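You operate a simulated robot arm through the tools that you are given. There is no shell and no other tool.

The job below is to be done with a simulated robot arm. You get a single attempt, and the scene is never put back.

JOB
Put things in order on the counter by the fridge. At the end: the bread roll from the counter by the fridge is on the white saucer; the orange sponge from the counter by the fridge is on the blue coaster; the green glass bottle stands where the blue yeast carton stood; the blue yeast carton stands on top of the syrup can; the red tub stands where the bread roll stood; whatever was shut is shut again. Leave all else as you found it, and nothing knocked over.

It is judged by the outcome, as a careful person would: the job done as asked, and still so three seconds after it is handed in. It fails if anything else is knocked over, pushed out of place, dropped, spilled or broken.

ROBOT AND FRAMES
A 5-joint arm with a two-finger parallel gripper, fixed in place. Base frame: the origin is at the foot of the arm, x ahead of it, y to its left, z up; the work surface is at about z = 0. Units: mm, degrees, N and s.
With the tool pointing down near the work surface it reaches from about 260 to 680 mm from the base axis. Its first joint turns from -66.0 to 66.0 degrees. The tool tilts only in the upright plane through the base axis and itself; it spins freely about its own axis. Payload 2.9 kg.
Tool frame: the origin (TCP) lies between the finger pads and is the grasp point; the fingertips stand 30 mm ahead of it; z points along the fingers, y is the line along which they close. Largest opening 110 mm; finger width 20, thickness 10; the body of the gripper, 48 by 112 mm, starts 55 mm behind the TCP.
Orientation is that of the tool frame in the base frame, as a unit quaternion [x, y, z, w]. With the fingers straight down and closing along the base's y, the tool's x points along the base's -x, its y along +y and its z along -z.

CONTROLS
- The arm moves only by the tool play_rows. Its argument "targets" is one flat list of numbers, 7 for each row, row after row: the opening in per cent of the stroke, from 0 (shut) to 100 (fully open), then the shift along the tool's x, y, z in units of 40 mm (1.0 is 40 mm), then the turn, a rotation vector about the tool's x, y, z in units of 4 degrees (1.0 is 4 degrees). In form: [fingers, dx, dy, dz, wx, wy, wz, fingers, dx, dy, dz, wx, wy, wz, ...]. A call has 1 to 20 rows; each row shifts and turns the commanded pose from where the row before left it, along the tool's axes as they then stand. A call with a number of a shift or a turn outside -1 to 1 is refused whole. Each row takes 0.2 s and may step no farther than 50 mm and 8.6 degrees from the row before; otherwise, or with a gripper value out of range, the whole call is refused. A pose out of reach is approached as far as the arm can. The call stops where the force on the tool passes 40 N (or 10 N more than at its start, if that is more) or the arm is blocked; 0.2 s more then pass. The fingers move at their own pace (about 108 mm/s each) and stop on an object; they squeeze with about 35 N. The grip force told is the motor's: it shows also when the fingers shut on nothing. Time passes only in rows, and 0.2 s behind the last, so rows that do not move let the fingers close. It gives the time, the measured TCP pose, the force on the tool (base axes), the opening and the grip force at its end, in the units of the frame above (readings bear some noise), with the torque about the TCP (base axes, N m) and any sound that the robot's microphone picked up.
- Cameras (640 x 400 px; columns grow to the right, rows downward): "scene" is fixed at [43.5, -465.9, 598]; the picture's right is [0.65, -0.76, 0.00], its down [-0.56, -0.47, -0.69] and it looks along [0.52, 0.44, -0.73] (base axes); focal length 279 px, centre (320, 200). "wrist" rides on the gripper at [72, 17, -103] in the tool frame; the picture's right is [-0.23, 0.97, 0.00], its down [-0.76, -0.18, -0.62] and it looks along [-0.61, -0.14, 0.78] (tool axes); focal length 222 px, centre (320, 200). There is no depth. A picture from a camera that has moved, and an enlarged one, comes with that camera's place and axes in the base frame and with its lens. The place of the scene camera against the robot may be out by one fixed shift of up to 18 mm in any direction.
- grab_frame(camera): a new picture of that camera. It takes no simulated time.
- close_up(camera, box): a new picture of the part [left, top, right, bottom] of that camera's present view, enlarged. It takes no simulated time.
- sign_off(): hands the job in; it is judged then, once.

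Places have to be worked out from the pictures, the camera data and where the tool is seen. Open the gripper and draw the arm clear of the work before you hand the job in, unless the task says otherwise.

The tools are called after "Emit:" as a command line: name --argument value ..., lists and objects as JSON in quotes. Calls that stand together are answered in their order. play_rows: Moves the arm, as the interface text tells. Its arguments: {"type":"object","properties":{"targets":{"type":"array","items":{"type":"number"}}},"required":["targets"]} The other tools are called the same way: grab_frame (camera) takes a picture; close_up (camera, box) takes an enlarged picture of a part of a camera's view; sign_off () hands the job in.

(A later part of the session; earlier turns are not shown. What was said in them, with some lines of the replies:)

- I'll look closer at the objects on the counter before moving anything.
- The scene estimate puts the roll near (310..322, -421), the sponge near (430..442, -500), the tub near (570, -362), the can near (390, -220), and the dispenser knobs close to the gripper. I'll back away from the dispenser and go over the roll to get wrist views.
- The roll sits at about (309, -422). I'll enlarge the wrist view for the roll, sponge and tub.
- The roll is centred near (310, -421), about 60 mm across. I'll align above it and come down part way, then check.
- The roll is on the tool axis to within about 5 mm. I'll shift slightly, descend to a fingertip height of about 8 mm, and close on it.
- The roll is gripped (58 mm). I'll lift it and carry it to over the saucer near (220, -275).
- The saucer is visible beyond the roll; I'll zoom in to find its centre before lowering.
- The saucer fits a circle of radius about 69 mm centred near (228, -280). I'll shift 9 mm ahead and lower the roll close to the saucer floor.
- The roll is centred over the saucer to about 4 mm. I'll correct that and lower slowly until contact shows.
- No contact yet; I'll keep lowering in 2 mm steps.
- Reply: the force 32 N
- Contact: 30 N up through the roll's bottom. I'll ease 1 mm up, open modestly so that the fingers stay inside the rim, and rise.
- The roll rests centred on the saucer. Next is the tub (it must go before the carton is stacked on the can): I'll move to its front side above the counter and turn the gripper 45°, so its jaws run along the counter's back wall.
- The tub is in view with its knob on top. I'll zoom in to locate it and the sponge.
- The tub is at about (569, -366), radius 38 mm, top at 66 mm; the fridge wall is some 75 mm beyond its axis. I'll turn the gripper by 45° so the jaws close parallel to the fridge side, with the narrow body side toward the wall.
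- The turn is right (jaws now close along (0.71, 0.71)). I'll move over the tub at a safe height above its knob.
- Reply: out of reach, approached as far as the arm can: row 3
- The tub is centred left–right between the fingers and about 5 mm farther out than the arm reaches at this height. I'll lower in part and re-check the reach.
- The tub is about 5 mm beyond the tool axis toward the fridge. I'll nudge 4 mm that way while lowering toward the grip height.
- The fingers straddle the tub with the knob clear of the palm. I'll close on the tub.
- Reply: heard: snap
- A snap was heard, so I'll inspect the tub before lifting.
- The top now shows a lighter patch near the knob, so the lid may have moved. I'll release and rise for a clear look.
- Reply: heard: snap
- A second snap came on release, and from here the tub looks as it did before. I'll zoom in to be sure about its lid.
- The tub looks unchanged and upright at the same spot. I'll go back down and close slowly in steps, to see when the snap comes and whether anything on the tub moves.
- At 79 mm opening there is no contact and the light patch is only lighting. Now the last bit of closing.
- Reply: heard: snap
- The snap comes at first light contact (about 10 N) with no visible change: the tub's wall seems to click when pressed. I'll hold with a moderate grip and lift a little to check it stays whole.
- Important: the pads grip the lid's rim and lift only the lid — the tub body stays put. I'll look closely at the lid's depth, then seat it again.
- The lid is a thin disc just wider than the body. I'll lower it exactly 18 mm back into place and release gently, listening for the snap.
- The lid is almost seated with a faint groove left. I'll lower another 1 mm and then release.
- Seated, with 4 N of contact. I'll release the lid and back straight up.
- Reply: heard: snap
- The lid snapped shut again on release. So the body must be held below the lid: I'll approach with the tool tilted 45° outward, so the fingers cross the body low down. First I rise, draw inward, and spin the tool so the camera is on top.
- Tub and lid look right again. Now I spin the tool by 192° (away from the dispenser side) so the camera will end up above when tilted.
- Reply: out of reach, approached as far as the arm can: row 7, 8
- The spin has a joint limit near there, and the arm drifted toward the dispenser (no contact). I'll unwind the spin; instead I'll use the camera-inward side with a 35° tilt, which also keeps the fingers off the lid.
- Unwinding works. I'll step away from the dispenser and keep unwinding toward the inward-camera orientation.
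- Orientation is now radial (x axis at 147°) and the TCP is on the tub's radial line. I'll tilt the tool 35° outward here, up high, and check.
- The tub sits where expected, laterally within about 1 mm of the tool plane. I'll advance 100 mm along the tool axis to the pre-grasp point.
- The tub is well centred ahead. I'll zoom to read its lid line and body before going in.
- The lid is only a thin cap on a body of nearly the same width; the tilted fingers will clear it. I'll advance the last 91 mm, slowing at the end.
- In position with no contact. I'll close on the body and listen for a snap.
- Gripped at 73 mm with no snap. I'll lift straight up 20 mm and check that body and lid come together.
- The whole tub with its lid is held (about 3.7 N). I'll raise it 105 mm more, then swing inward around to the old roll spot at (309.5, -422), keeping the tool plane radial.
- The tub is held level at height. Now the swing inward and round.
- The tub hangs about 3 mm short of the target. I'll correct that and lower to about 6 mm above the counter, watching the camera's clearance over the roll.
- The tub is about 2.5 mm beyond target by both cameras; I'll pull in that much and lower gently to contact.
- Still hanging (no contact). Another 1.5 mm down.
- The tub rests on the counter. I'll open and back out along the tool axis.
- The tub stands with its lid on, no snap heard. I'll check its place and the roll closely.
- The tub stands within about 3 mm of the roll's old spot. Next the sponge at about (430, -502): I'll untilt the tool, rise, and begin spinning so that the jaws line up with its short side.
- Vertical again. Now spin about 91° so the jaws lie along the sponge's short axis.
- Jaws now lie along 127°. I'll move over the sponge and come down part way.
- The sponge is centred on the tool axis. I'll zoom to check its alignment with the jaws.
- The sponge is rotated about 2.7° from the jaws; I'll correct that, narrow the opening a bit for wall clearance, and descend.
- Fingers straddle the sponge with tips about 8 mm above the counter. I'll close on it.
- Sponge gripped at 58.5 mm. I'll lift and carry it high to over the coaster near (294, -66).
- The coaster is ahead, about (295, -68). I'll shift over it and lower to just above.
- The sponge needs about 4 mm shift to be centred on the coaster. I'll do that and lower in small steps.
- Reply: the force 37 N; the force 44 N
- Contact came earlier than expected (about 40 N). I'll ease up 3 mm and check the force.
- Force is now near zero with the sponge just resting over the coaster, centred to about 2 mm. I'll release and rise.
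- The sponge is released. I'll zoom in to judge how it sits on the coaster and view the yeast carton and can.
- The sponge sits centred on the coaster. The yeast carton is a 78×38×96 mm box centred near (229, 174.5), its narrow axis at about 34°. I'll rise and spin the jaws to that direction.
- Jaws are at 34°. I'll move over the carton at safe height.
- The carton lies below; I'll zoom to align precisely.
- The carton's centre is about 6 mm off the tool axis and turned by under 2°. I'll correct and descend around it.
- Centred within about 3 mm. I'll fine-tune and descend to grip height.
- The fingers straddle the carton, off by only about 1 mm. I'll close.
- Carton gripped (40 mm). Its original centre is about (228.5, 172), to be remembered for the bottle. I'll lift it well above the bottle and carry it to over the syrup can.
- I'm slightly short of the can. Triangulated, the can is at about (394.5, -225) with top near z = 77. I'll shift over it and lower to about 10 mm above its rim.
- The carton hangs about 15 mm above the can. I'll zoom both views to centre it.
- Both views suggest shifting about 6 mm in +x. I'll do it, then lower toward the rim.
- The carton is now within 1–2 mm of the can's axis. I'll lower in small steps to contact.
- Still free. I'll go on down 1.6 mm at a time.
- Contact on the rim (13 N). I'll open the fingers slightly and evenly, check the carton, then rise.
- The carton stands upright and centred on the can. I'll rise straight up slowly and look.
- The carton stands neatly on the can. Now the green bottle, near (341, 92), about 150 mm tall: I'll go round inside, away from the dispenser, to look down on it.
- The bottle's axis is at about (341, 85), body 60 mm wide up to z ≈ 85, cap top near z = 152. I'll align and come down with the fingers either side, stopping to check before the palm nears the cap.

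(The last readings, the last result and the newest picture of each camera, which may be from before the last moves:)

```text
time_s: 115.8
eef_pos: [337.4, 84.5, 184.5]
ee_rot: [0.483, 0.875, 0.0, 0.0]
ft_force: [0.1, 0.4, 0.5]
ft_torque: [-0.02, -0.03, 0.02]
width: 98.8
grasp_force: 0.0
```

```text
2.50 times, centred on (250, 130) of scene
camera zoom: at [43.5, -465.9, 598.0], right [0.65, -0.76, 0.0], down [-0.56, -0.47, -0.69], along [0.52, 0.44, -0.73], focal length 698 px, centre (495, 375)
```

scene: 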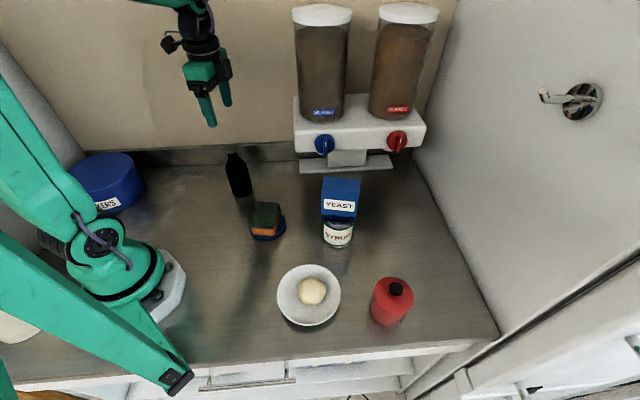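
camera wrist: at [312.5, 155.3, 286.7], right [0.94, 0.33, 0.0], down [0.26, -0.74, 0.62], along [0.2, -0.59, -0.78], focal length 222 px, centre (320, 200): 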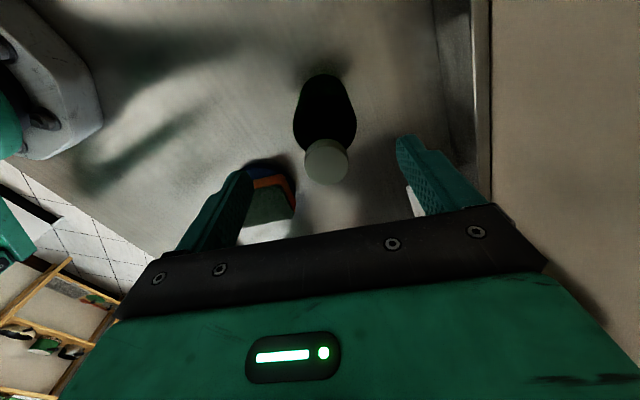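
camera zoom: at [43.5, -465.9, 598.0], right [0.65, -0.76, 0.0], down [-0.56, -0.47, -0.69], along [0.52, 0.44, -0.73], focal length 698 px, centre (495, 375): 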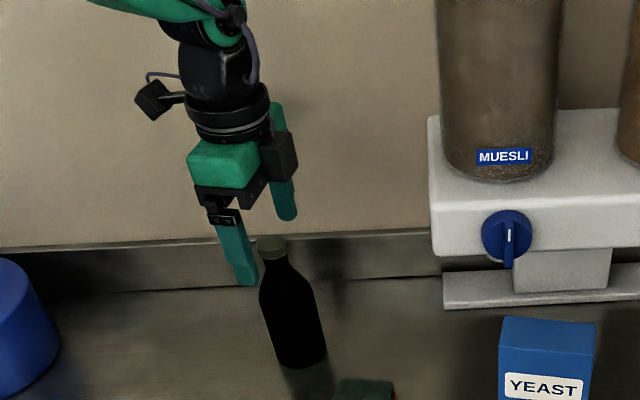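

The bottle is about 4.5 mm to the side of the tool axis. I'll correct this and descend further.

Emit:
play_rows --targets '[90, -0.026, 0.11, 0, 0, 0, 0, 90, 0, 0, 0.6, 0, 0, 0, 90, 0, 0, 0.6, 0, 0, 0, 90, 0, 0, 0.4, 0, 0, 0, 90, 0, 0, 0, 0, 0, 0]'

Emit:
grab_frame --camera "wrist"

Emit:
close_up --camera "scene" --box '[190, 80, 290, 210]'

```text
time_s: 117.0
eef_pos: [342.1, 85.1, 118.2]
ee_rot: [0.483, 0.876, 0.0, 0.0]
ft_force: [-0.3, -0.8, -0.2]
ft_torque: [0.01, 0.02, 0.0]
width: 98.8
grasp_force: 0.1
```

```text
taken
camera wrist: at [318.3, 156.0, 220.6], right [0.94, 0.33, 0.0], down [0.26, -0.74, 0.62], along [0.2, -0.59, -0.78], focal length 222 px, centre (320, 200)
```

wrist: 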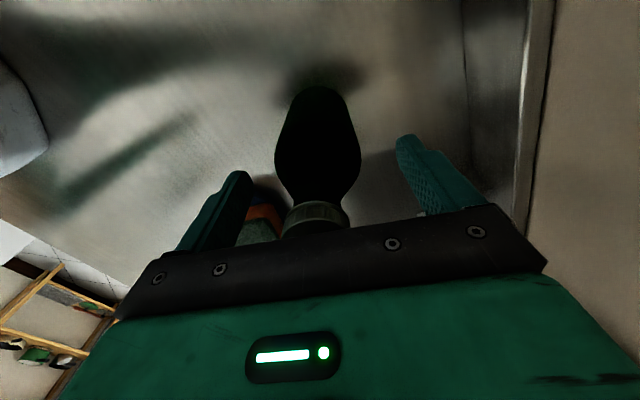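

```text
3.08 times, centred on (240, 145) of scene
camera zoom: at [43.5, -465.9, 598.0], right [0.65, -0.76, 0.0], down [-0.56, -0.47, -0.69], along [0.52, 0.44, -0.73], focal length 859 px, centre (566, 369)
```

zoom: 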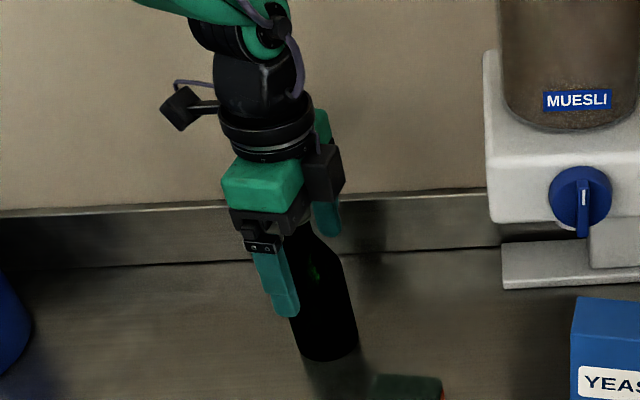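

Well centred now. I'll lower another 14 mm in two careful steps, watching for any touch on the cap.

Emit:
play_rows --targets '[90, 0, 0, 0.15, 0, 0, 0, 90, 0, 0, 0.1, 0, 0, 0, 90, 0, 0, 0.08, 0, 0, 0, 90, 0, 0, 0, 0, 0, 0]'

Emit:
grab_frame --camera "wrist"

Emit:
close_up --camera "scene" --box '[200, 120, 280, 210]'

```text
time_s: 118.0
eef_pos: [343.3, 85.1, 105.4]
ee_rot: [0.483, 0.875, 0.0, 0.0]
ft_force: [-0.1, 0.1, 2.5]
ft_torque: [0.02, 0.04, 0.0]
width: 99.2
grasp_force: 0.1
```

```text
taken
camera wrist: at [319.6, 156.2, 207.9], right [0.94, 0.33, 0.0], down [0.26, -0.74, 0.62], along [0.2, -0.59, -0.78], focal length 222 px, centre (320, 200)
```

wrist: 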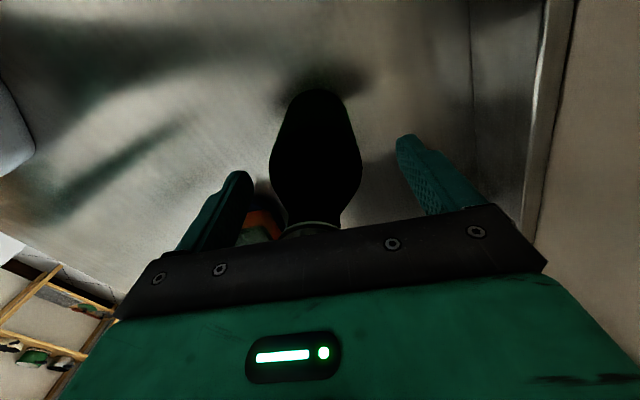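

```text
4.44 times, centred on (240, 165) of scene
camera zoom: at [43.5, -465.9, 598.0], right [0.65, -0.76, 0.0], down [-0.56, -0.47, -0.69], along [0.52, 0.44, -0.73], focal length 1241 px, centre (676, 356)
```

zoom: 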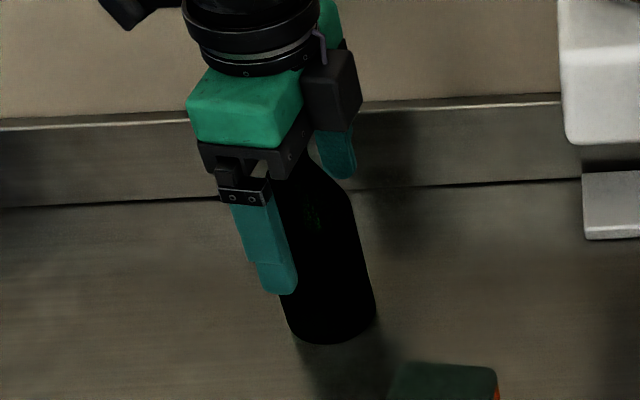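

There is a hint of 2.5 N, perhaps the palm just touching the cap. I'll raise 4 mm and compare.

Emit:
play_rows --targets '[90, 0, 0, -0.1, 0, 0, 0, 90, 0, 0, 0, 0, 0, 0]'

Emit:
close_up --camera "wrist" --box '[220, 70, 420, 240]'

```text
time_s: 118.6
eef_pos: [344.4, 83.0, 108.5]
ee_rot: [0.484, 0.875, 0.0, 0.0]
ft_force: [-0.1, 0.2, -0.3]
ft_torque: [-0.01, -0.01, 0.02]
width: 99.2
grasp_force: 0.1
```

```text
2.35 times, centred on (320, 155) of wrist
camera zoom: at [319.5, 155.3, 212.0], right [0.94, 0.33, 0.0], down [0.26, -0.74, 0.62], along [0.2, -0.59, -0.78], focal length 523 px, centre (320, 306)
```

zoom: 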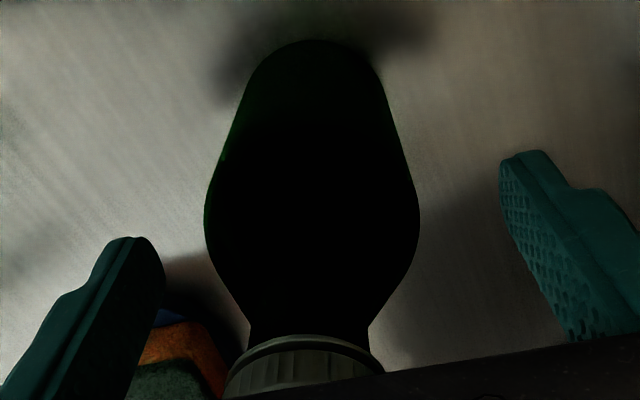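

At 108.5 mm the force is zero, so the cap top is near z = 160 and the palm just clears it. I'll set the height 1.5 mm lower and close on the upper body.

Emit:
play_rows --targets '[90, 0, 0, 0.035, 0, 0, 0, 75, 0, 0, 0, 0, 0, 0, 62, 0, 0, 0, 0, 0, 0, 55, 0, 0, 0, 0, 0, 0, 48, 0, 0, 0, 0, 0, 0, 45, 0, 0, 0, 0, 0, 0, 45, 0, 0, 0, 0, 0, 0]'

Emit:
grab_frame --camera "wrist"

Emit:
close_up --camera "scene" --box '[200, 120, 280, 210]'

```text
time_s: 120.2
eef_pos: [342.7, 84.8, 106.2]
ee_rot: [0.483, 0.876, -0.001, 0.0]
ft_force: [-0.9, 0.5, -0.4]
ft_torque: [-0.02, 0.03, -0.02]
width: 56.0
grasp_force: 35.0
```

```text
taken
camera wrist: at [318.5, 155.3, 210.4], right [0.94, 0.33, 0.0], down [0.26, -0.74, 0.62], along [0.2, -0.59, -0.78], focal length 222 px, centre (320, 200)
```

wrist: 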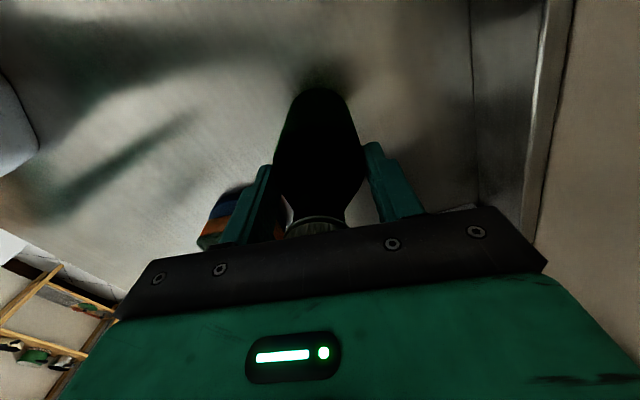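

```text
4.44 times, centred on (240, 165) of scene
camera zoom: at [43.5, -465.9, 598.0], right [0.65, -0.76, 0.0], down [-0.56, -0.47, -0.69], along [0.52, 0.44, -0.73], focal length 1241 px, centre (676, 356)
```

zoom: 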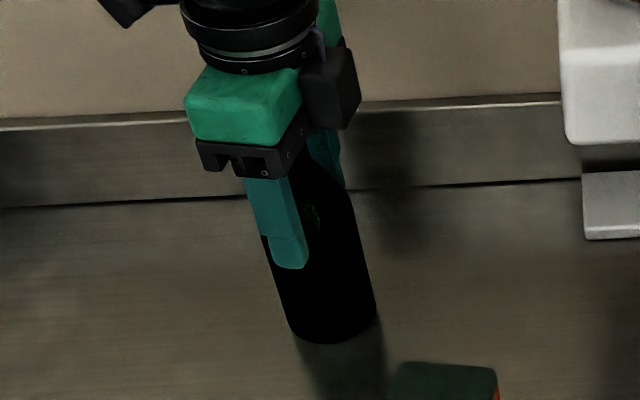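

Gripped at 56 mm, with the fingertips well onto the body. I'll test-lift 12 mm.

Emit:
play_rows --targets '[42, 0, 0, -0.1, 0, 0, 0, 42, 0, 0, -0.2, 0, 0, 0, 42, 0, 0, 0, 0, 0, 0]'

Emit:
grab_frame --camera "wrist"

Emit:
close_up --camera "scene" --box '[200, 120, 280, 210]'

```text
time_s: 121.0
eef_pos: [342.7, 85.9, 120.4]
ee_rot: [0.484, 0.875, 0.0, 0.0]
ft_force: [0.1, 0.3, -1.9]
ft_torque: [0.06, 0.0, 0.02]
width: 55.9
grasp_force: 34.9
```

```text
taken
camera wrist: at [317.5, 156.1, 223.5], right [0.94, 0.33, 0.0], down [0.26, -0.74, 0.62], along [0.2, -0.59, -0.78], focal length 222 px, centre (320, 200)
```

wrist: 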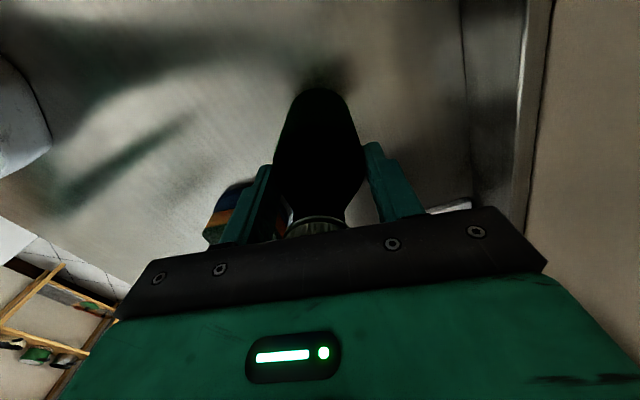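

```text
4.44 times, centred on (240, 165) of scene
camera zoom: at [43.5, -465.9, 598.0], right [0.65, -0.76, 0.0], down [-0.56, -0.47, -0.69], along [0.52, 0.44, -0.73], focal length 1241 px, centre (676, 356)
```

zoom: 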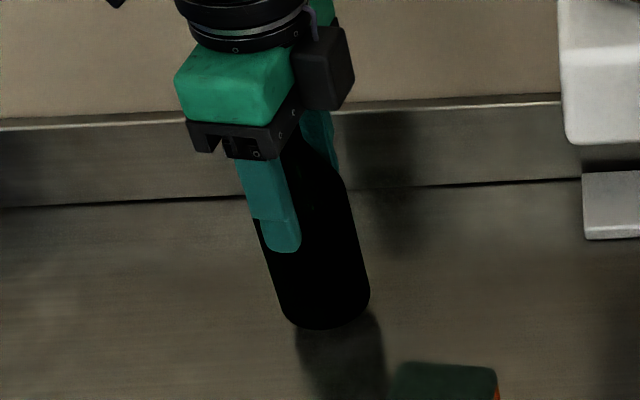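

The bottle hangs straight and still. I'll lift it further and carry it to the carton's old spot (228.5, 172).

Emit:
play_rows --targets '[42, 0, 0, -0.5, 0, 0, 0, 42, 0, 0, -0.5, 0, 0, 0, 42, 0.6, -0.226, 0, 0, 0, 0, 42, 0.75, -0.282, 0, 0, 0, 0, 42, 0.75, -0.282, 0, 0, 0, 0, 42, 0.75, -0.282, 0, 0, 0, 0, 42, 0.5, -0.188, 0, 0, 0, 0, 42, 0, 0, 0, 0, 0, 0]'

Emit:
grab_frame --camera "wrist"

Emit:
grab_frame --camera "scene"

```text
time_s: 122.8
eef_pos: [228.9, 168.7, 162.0]
ee_rot: [0.483, 0.876, 0.0, 0.001]
ft_force: [0.0, 1.1, -2.6]
ft_torque: [0.01, 0.0, -0.03]
width: 56.3
grasp_force: 34.7
```

```text
taken
camera wrist: at [205.6, 239.8, 264.8], right [0.95, 0.33, 0.0], down [0.26, -0.74, 0.62], along [0.2, -0.59, -0.78], focal length 222 px, centre (320, 200)
```

wrist: 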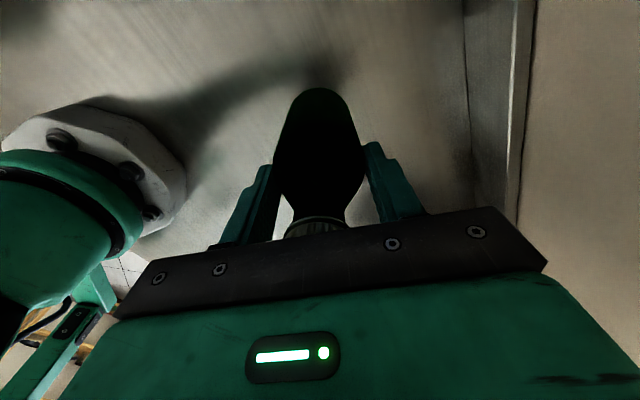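

```text
taken
```

scene: 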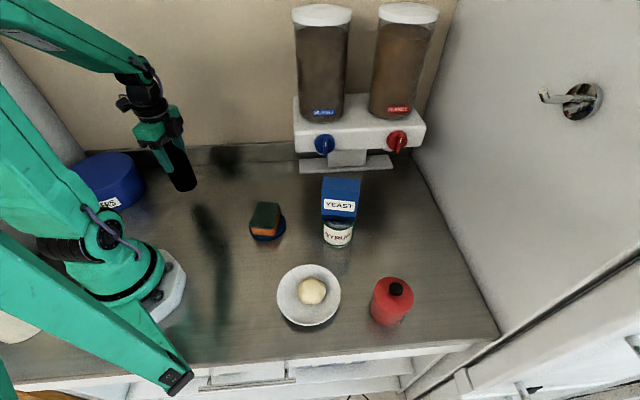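

About 2.5 mm short of the spot; I'll correct and lower the bottle to just above the counter.

Emit:
play_rows --targets '[42, 0.062, 0, 0, 0, 0, 0, 42, 0, 0, 0.5, 0, 0, 0, 42, 0, 0, 0.45, 0, 0, 0, 42, 0, 0, 0.25, 0, 0, 0, 42, 0, 0, 0, 0, 0, 0]'

Emit:
close_up --camera "scene" --box '[120, 110, 260, 230]'

```text
time_s: 124.0
eef_pos: [228.4, 173.0, 112.7]
ee_rot: [0.483, 0.876, 0.0, -0.001]
ft_force: [0.0, -0.3, -1.2]
ft_torque: [-0.01, 0.02, -0.02]
width: 56.3
grasp_force: 35.3
```

```text
3.33 times, centred on (190, 170) of scene
camera zoom: at [43.5, -465.9, 598.0], right [0.65, -0.76, 0.0], down [-0.56, -0.47, -0.69], along [0.52, 0.44, -0.73], focal length 931 px, centre (753, 300)
```

zoom: 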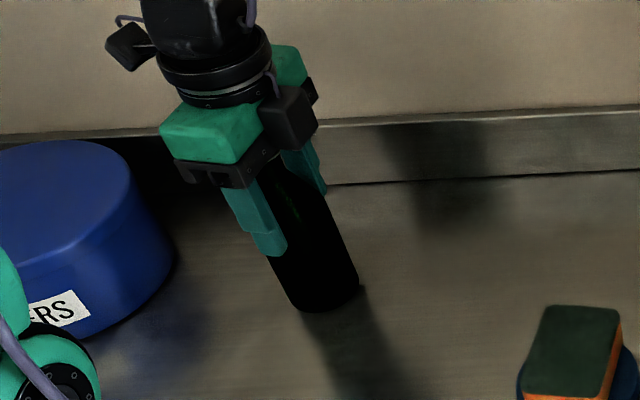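

The bottle is just above the counter. I'll zoom in to compare its base with where the carton's footprint was.

Emit:
close_up --camera "scene" --box '[160, 160, 230, 220]'

Emit:
grab_frame --camera "wrist"

```text
6.67 times, centred on (195, 190) of scene
camera zoom: at [43.5, -465.9, 598.0], right [0.65, -0.76, 0.0], down [-0.56, -0.47, -0.69], along [0.52, 0.44, -0.73], focal length 1862 px, centre (1153, 267)
```

zoom: 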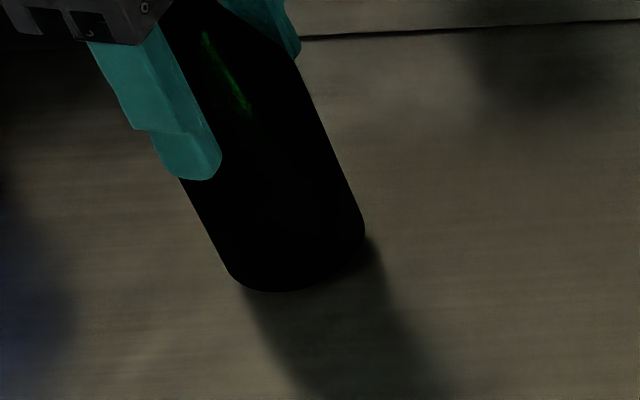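

```text
taken
camera wrist: at [204.4, 243.9, 215.1], right [0.94, 0.33, 0.0], down [0.26, -0.74, 0.62], along [0.2, -0.59, -0.78], focal length 222 px, centre (320, 200)
```

wrist: 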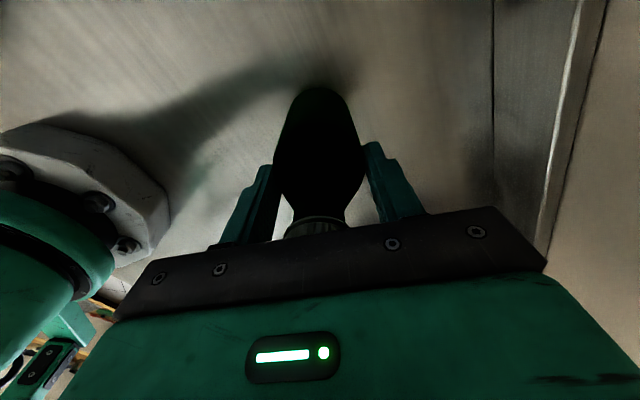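

The bottle is about 2–4 mm past the carton's centre; I'll shift 2.5 mm and lower to contact.

Emit:
play_rows --targets '[42, -0.053, -0.033, 0, 0, 0, 0, 42, 0, 0, 0.08, 0, 0, 0, 42, 0, 0, 0.03, 0, 0, 0, 42, 0, 0, 0, 0, 0, 0]'

```text
time_s: 125.0
eef_pos: [227.6, 170.6, 107.8]
ee_rot: [0.483, 0.875, 0.0, -0.001]
ft_force: [0.0, 0.5, -2.1]
ft_torque: [0.0, 0.0, 0.0]
width: 56.2
grasp_force: 34.4
```

Emit:
play_rows --targets '[42, 0, 0, 0.025, 0, 0, 0, 42, 0, 0, 0, 0, 0, 0]'

```text
time_s: 125.6
eef_pos: [227.2, 170.1, 106.8]
ee_rot: [0.484, 0.875, 0.001, 0.0]
ft_force: [-3.6, -1.7, 17.3]
ft_torque: [0.13, 0.25, 0.0]
width: 56.3
grasp_force: 34.8
```

The bottle stands on the counter (17 N). I'll ease off a touch, open evenly, and check before rising.

Emit:
play_rows --targets '[42, 0, 0, -0.01, 0, 0, 0, 55, 0, 0, 0, 0, 0, 0, 65, 0, 0, 0, 0, 0, 0, 80, 0, 0, 0, 0, 0, 0, 88, 0, 0, 0, 0, 0, 0, 88, 0, 0, 0, 0, 0, 0]'

Emit:
close_up --camera "scene" --box '[120, 110, 260, 230]'

Emit:
grab_frame --camera "wrist"

```text
time_s: 127.0
eef_pos: [227.8, 170.2, 107.1]
ee_rot: [0.483, 0.876, 0.0, -0.001]
ft_force: [-0.1, -0.3, -0.1]
ft_torque: [0.03, 0.01, -0.02]
width: 96.9
grasp_force: 0.1
```

```text
3.33 times, centred on (190, 170) of scene
camera zoom: at [43.5, -465.9, 598.0], right [0.65, -0.76, 0.0], down [-0.56, -0.47, -0.69], along [0.52, 0.44, -0.73], focal length 931 px, centre (753, 300)
```

zoom: 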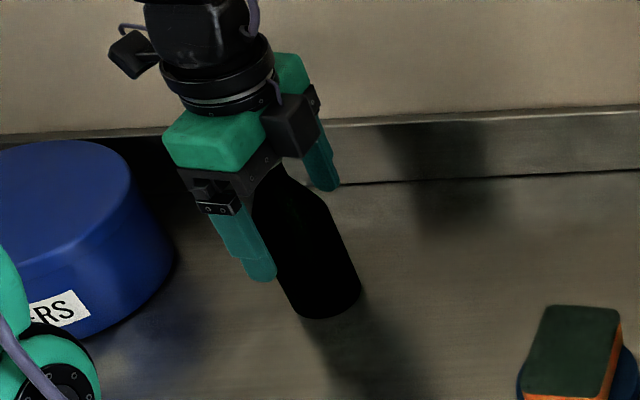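

```text
taken
camera wrist: at [203.0, 241.3, 210.3], right [0.94, 0.33, 0.0], down [0.26, -0.74, 0.62], along [0.2, -0.59, -0.78], focal length 222 px, centre (320, 200)
```

wrist: 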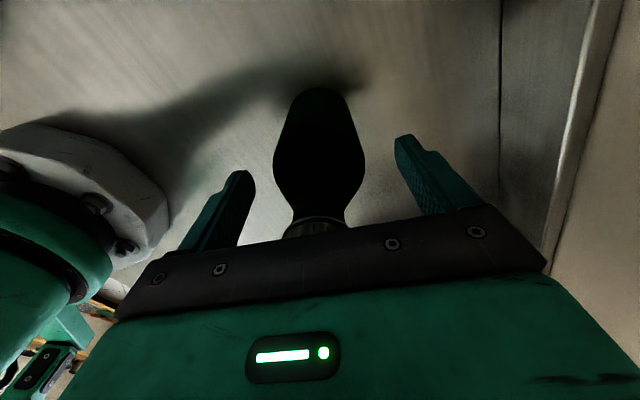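

The bottle stands free and upright. I'll rise straight up, clear of the cap.

Emit:
play_rows --targets '[88, 0, 0, -0.3, 0, 0, 0, 88, 0, 0, -0.7, 0, 0, 0, 88, 0, 0, -1, 0, 0, 0, 88, 0, 0, -1, 0, 0, 0, 88, 0, 0, -0.8, 0, 0, 0, 88, 0, 0, 0, 0, 0, 0]'

Emit:
grab_frame --camera "wrist"

Emit:
grab_frame --camera "scene"

```text
time_s: 128.4
eef_pos: [228.8, 170.5, 263.1]
ee_rot: [0.484, 0.875, -0.001, 0.0]
ft_force: [0.1, -0.2, -0.5]
ft_torque: [-0.02, -0.06, 0.0]
width: 96.6
grasp_force: 0.1
```

```text
taken
camera wrist: at [204.5, 242.0, 365.4], right [0.94, 0.33, 0.0], down [0.26, -0.74, 0.62], along [0.2, -0.59, -0.78], focal length 222 px, centre (320, 200)
```

wrist: 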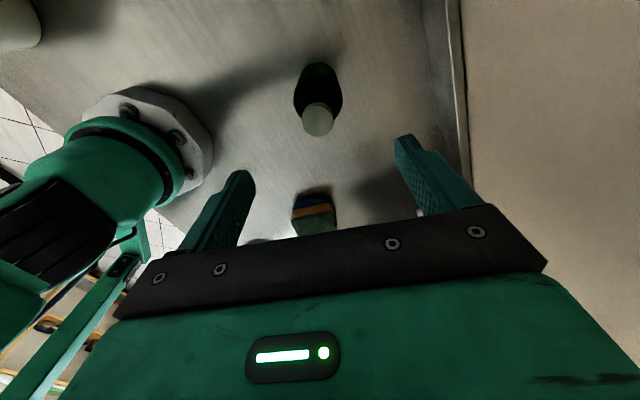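

```text
taken
```

scene: 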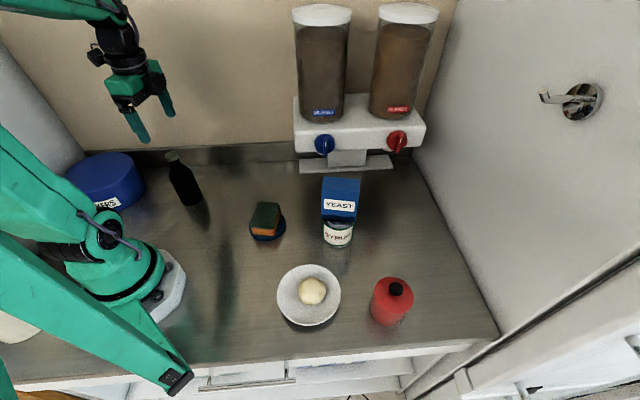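

All items appear placed. I'll check the tub's lid, the stack, and the rest closely before signing off.

Emit:
close_up --camera "scene" --box '[260, 170, 430, 340]'

Emit:
close_up --camera "scene" --box '[280, 90, 440, 180]'

Emit:
close_up --camera "scene" --box '[80, 130, 300, 260]'

Emit:
close_up --camera "scene" --box '[360, 265, 425, 335]'

```text
2.35 times, centred on (345, 255) of scene
camera zoom: at [43.5, -465.9, 598.0], right [0.65, -0.76, 0.0], down [-0.56, -0.47, -0.69], along [0.52, 0.44, -0.73], focal length 657 px, centre (261, 71)
```

zoom: 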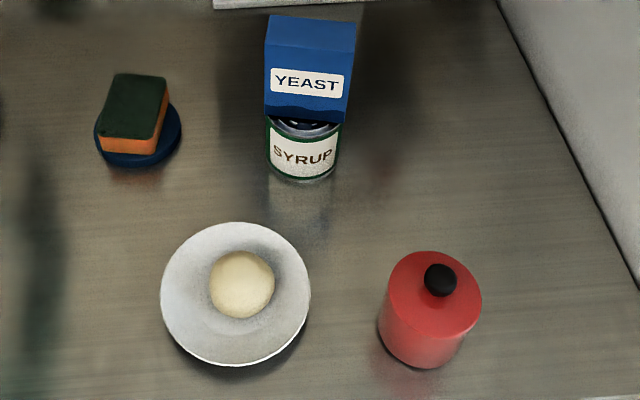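

```text
4.00 times, centred on (360, 135) of scene
camera zoom: at [43.5, -465.9, 598.0], right [0.65, -0.76, 0.0], down [-0.56, -0.47, -0.69], along [0.52, 0.44, -0.73], focal length 1117 px, centre (160, 460)
```

zoom: 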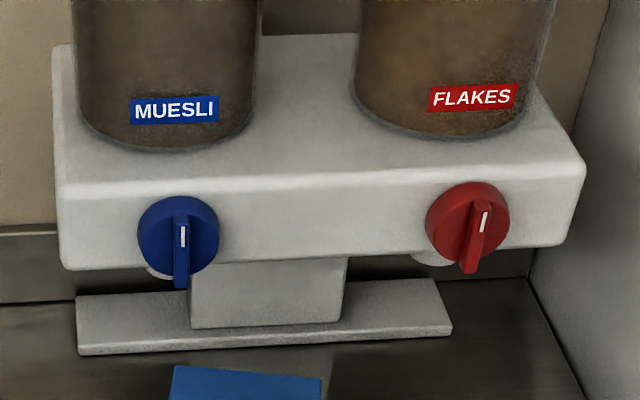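

```text
2.91 times, centred on (190, 195) of scene
camera zoom: at [43.5, -465.9, 598.0], right [0.65, -0.76, 0.0], down [-0.56, -0.47, -0.69], along [0.52, 0.44, -0.73], focal length 812 px, centre (698, 214)
```

zoom: 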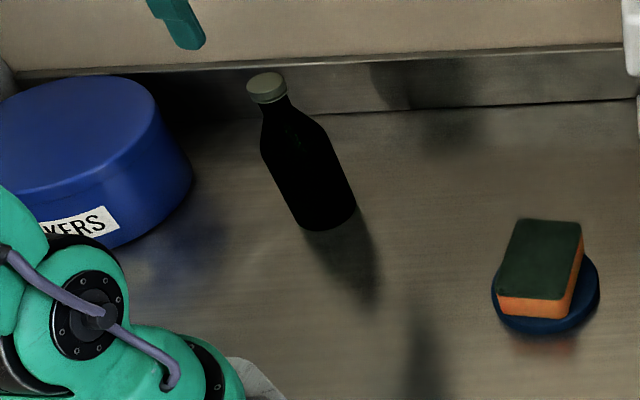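

```text
5.71 times, centred on (392, 300) of scene
camera zoom: at [43.5, -465.9, 598.0], right [0.65, -0.76, 0.0], down [-0.56, -0.47, -0.69], along [0.52, 0.44, -0.73], focal length 1596 px, centre (-94, -371)
```

zoom: 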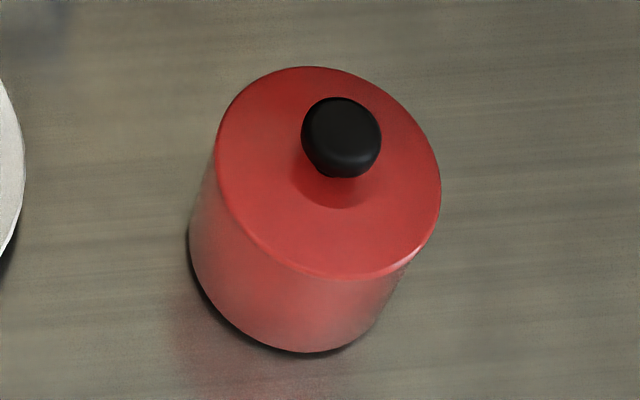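

Everything checks out: lid flush, carton on the can, sponge on the coaster, roll on the saucer, bottle standing. I'll draw the open gripper away from above the bottle and take a last look.

Emit:
play_rows --targets '[88, 0, 0, -0.7, 0, 0, 0, 88, 0, 0, -0.7, 0, 0, 0, 88, -0.825, -0.215, 0, 0, 0, 0, 88, -0.825, -0.215, 0, 0, 0, 0, 88, -0.825, -0.215, 0, 0, 0, 0, 88, 0, 0, 0, 0, 0, 0]'

Emit:
grab_frame --camera "scene"

Emit:
grab_frame --camera "wrist"

```text
time_s: 129.8
eef_pos: [258.6, 74.3, 314.4]
ee_rot: [0.483, 0.875, 0.0, 0.001]
ft_force: [0.4, 0.2, -0.5]
ft_torque: [0.02, 0.02, 0.0]
width: 96.8
grasp_force: 0.0
```

```text
taken
```

scene: 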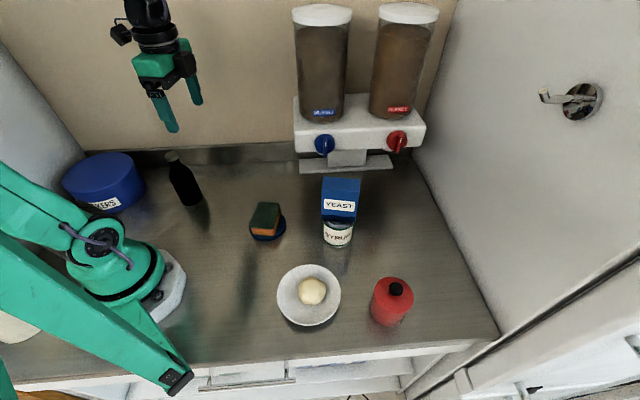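

```text
taken
camera wrist: at [235.1, 145.0, 417.2], right [0.94, 0.33, 0.0], down [0.26, -0.74, 0.62], along [0.2, -0.59, -0.78], focal length 222 px, centre (320, 200)
```

wrist: 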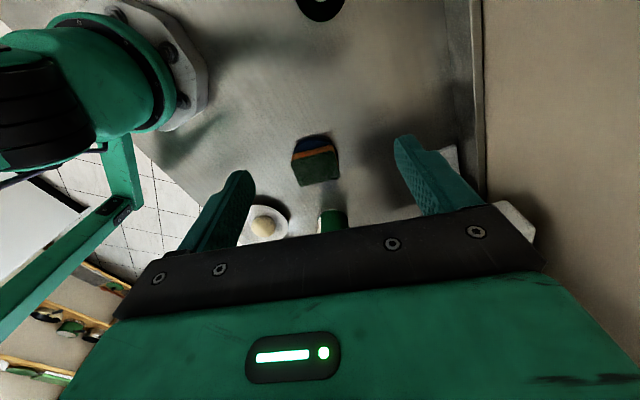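

The final view shows everything in its place and standing, with the arm clear and the gripper open. I'm handing the job in.

Emit:
sign_off

```text
The job is handed in.
```

I've handed the job in. In the last pictures everything is where you asked and standing upright:

- **Bread roll:** it sits near the middle of the white saucer.
- **Orange sponge:** it lies centred on the blue coaster.
- **Green glass bottle:** it stands within a few millimetres of where the yeast carton was.
- **Blue yeast carton:** it stands upright on top of the syrup can.
- **Red tub:** it stands within about 3 mm of where the roll was, with its lid shut.

**Tub lid:** my first grip on the tub caught the lid and lifted it off by about 18 mm. I put it back, heard it snap shut when I let go, and then carried the tub by its body. The lid looks flush in the final pictures.

**Near the dispenser:** at one point the arm drifted toward the dispenser because of a turning limit. The readings showed no contact, and the saucer, coaster and can are still where they were. I had no close-up of the dispenser knobs from before I started, so I couldn't compare them directly.
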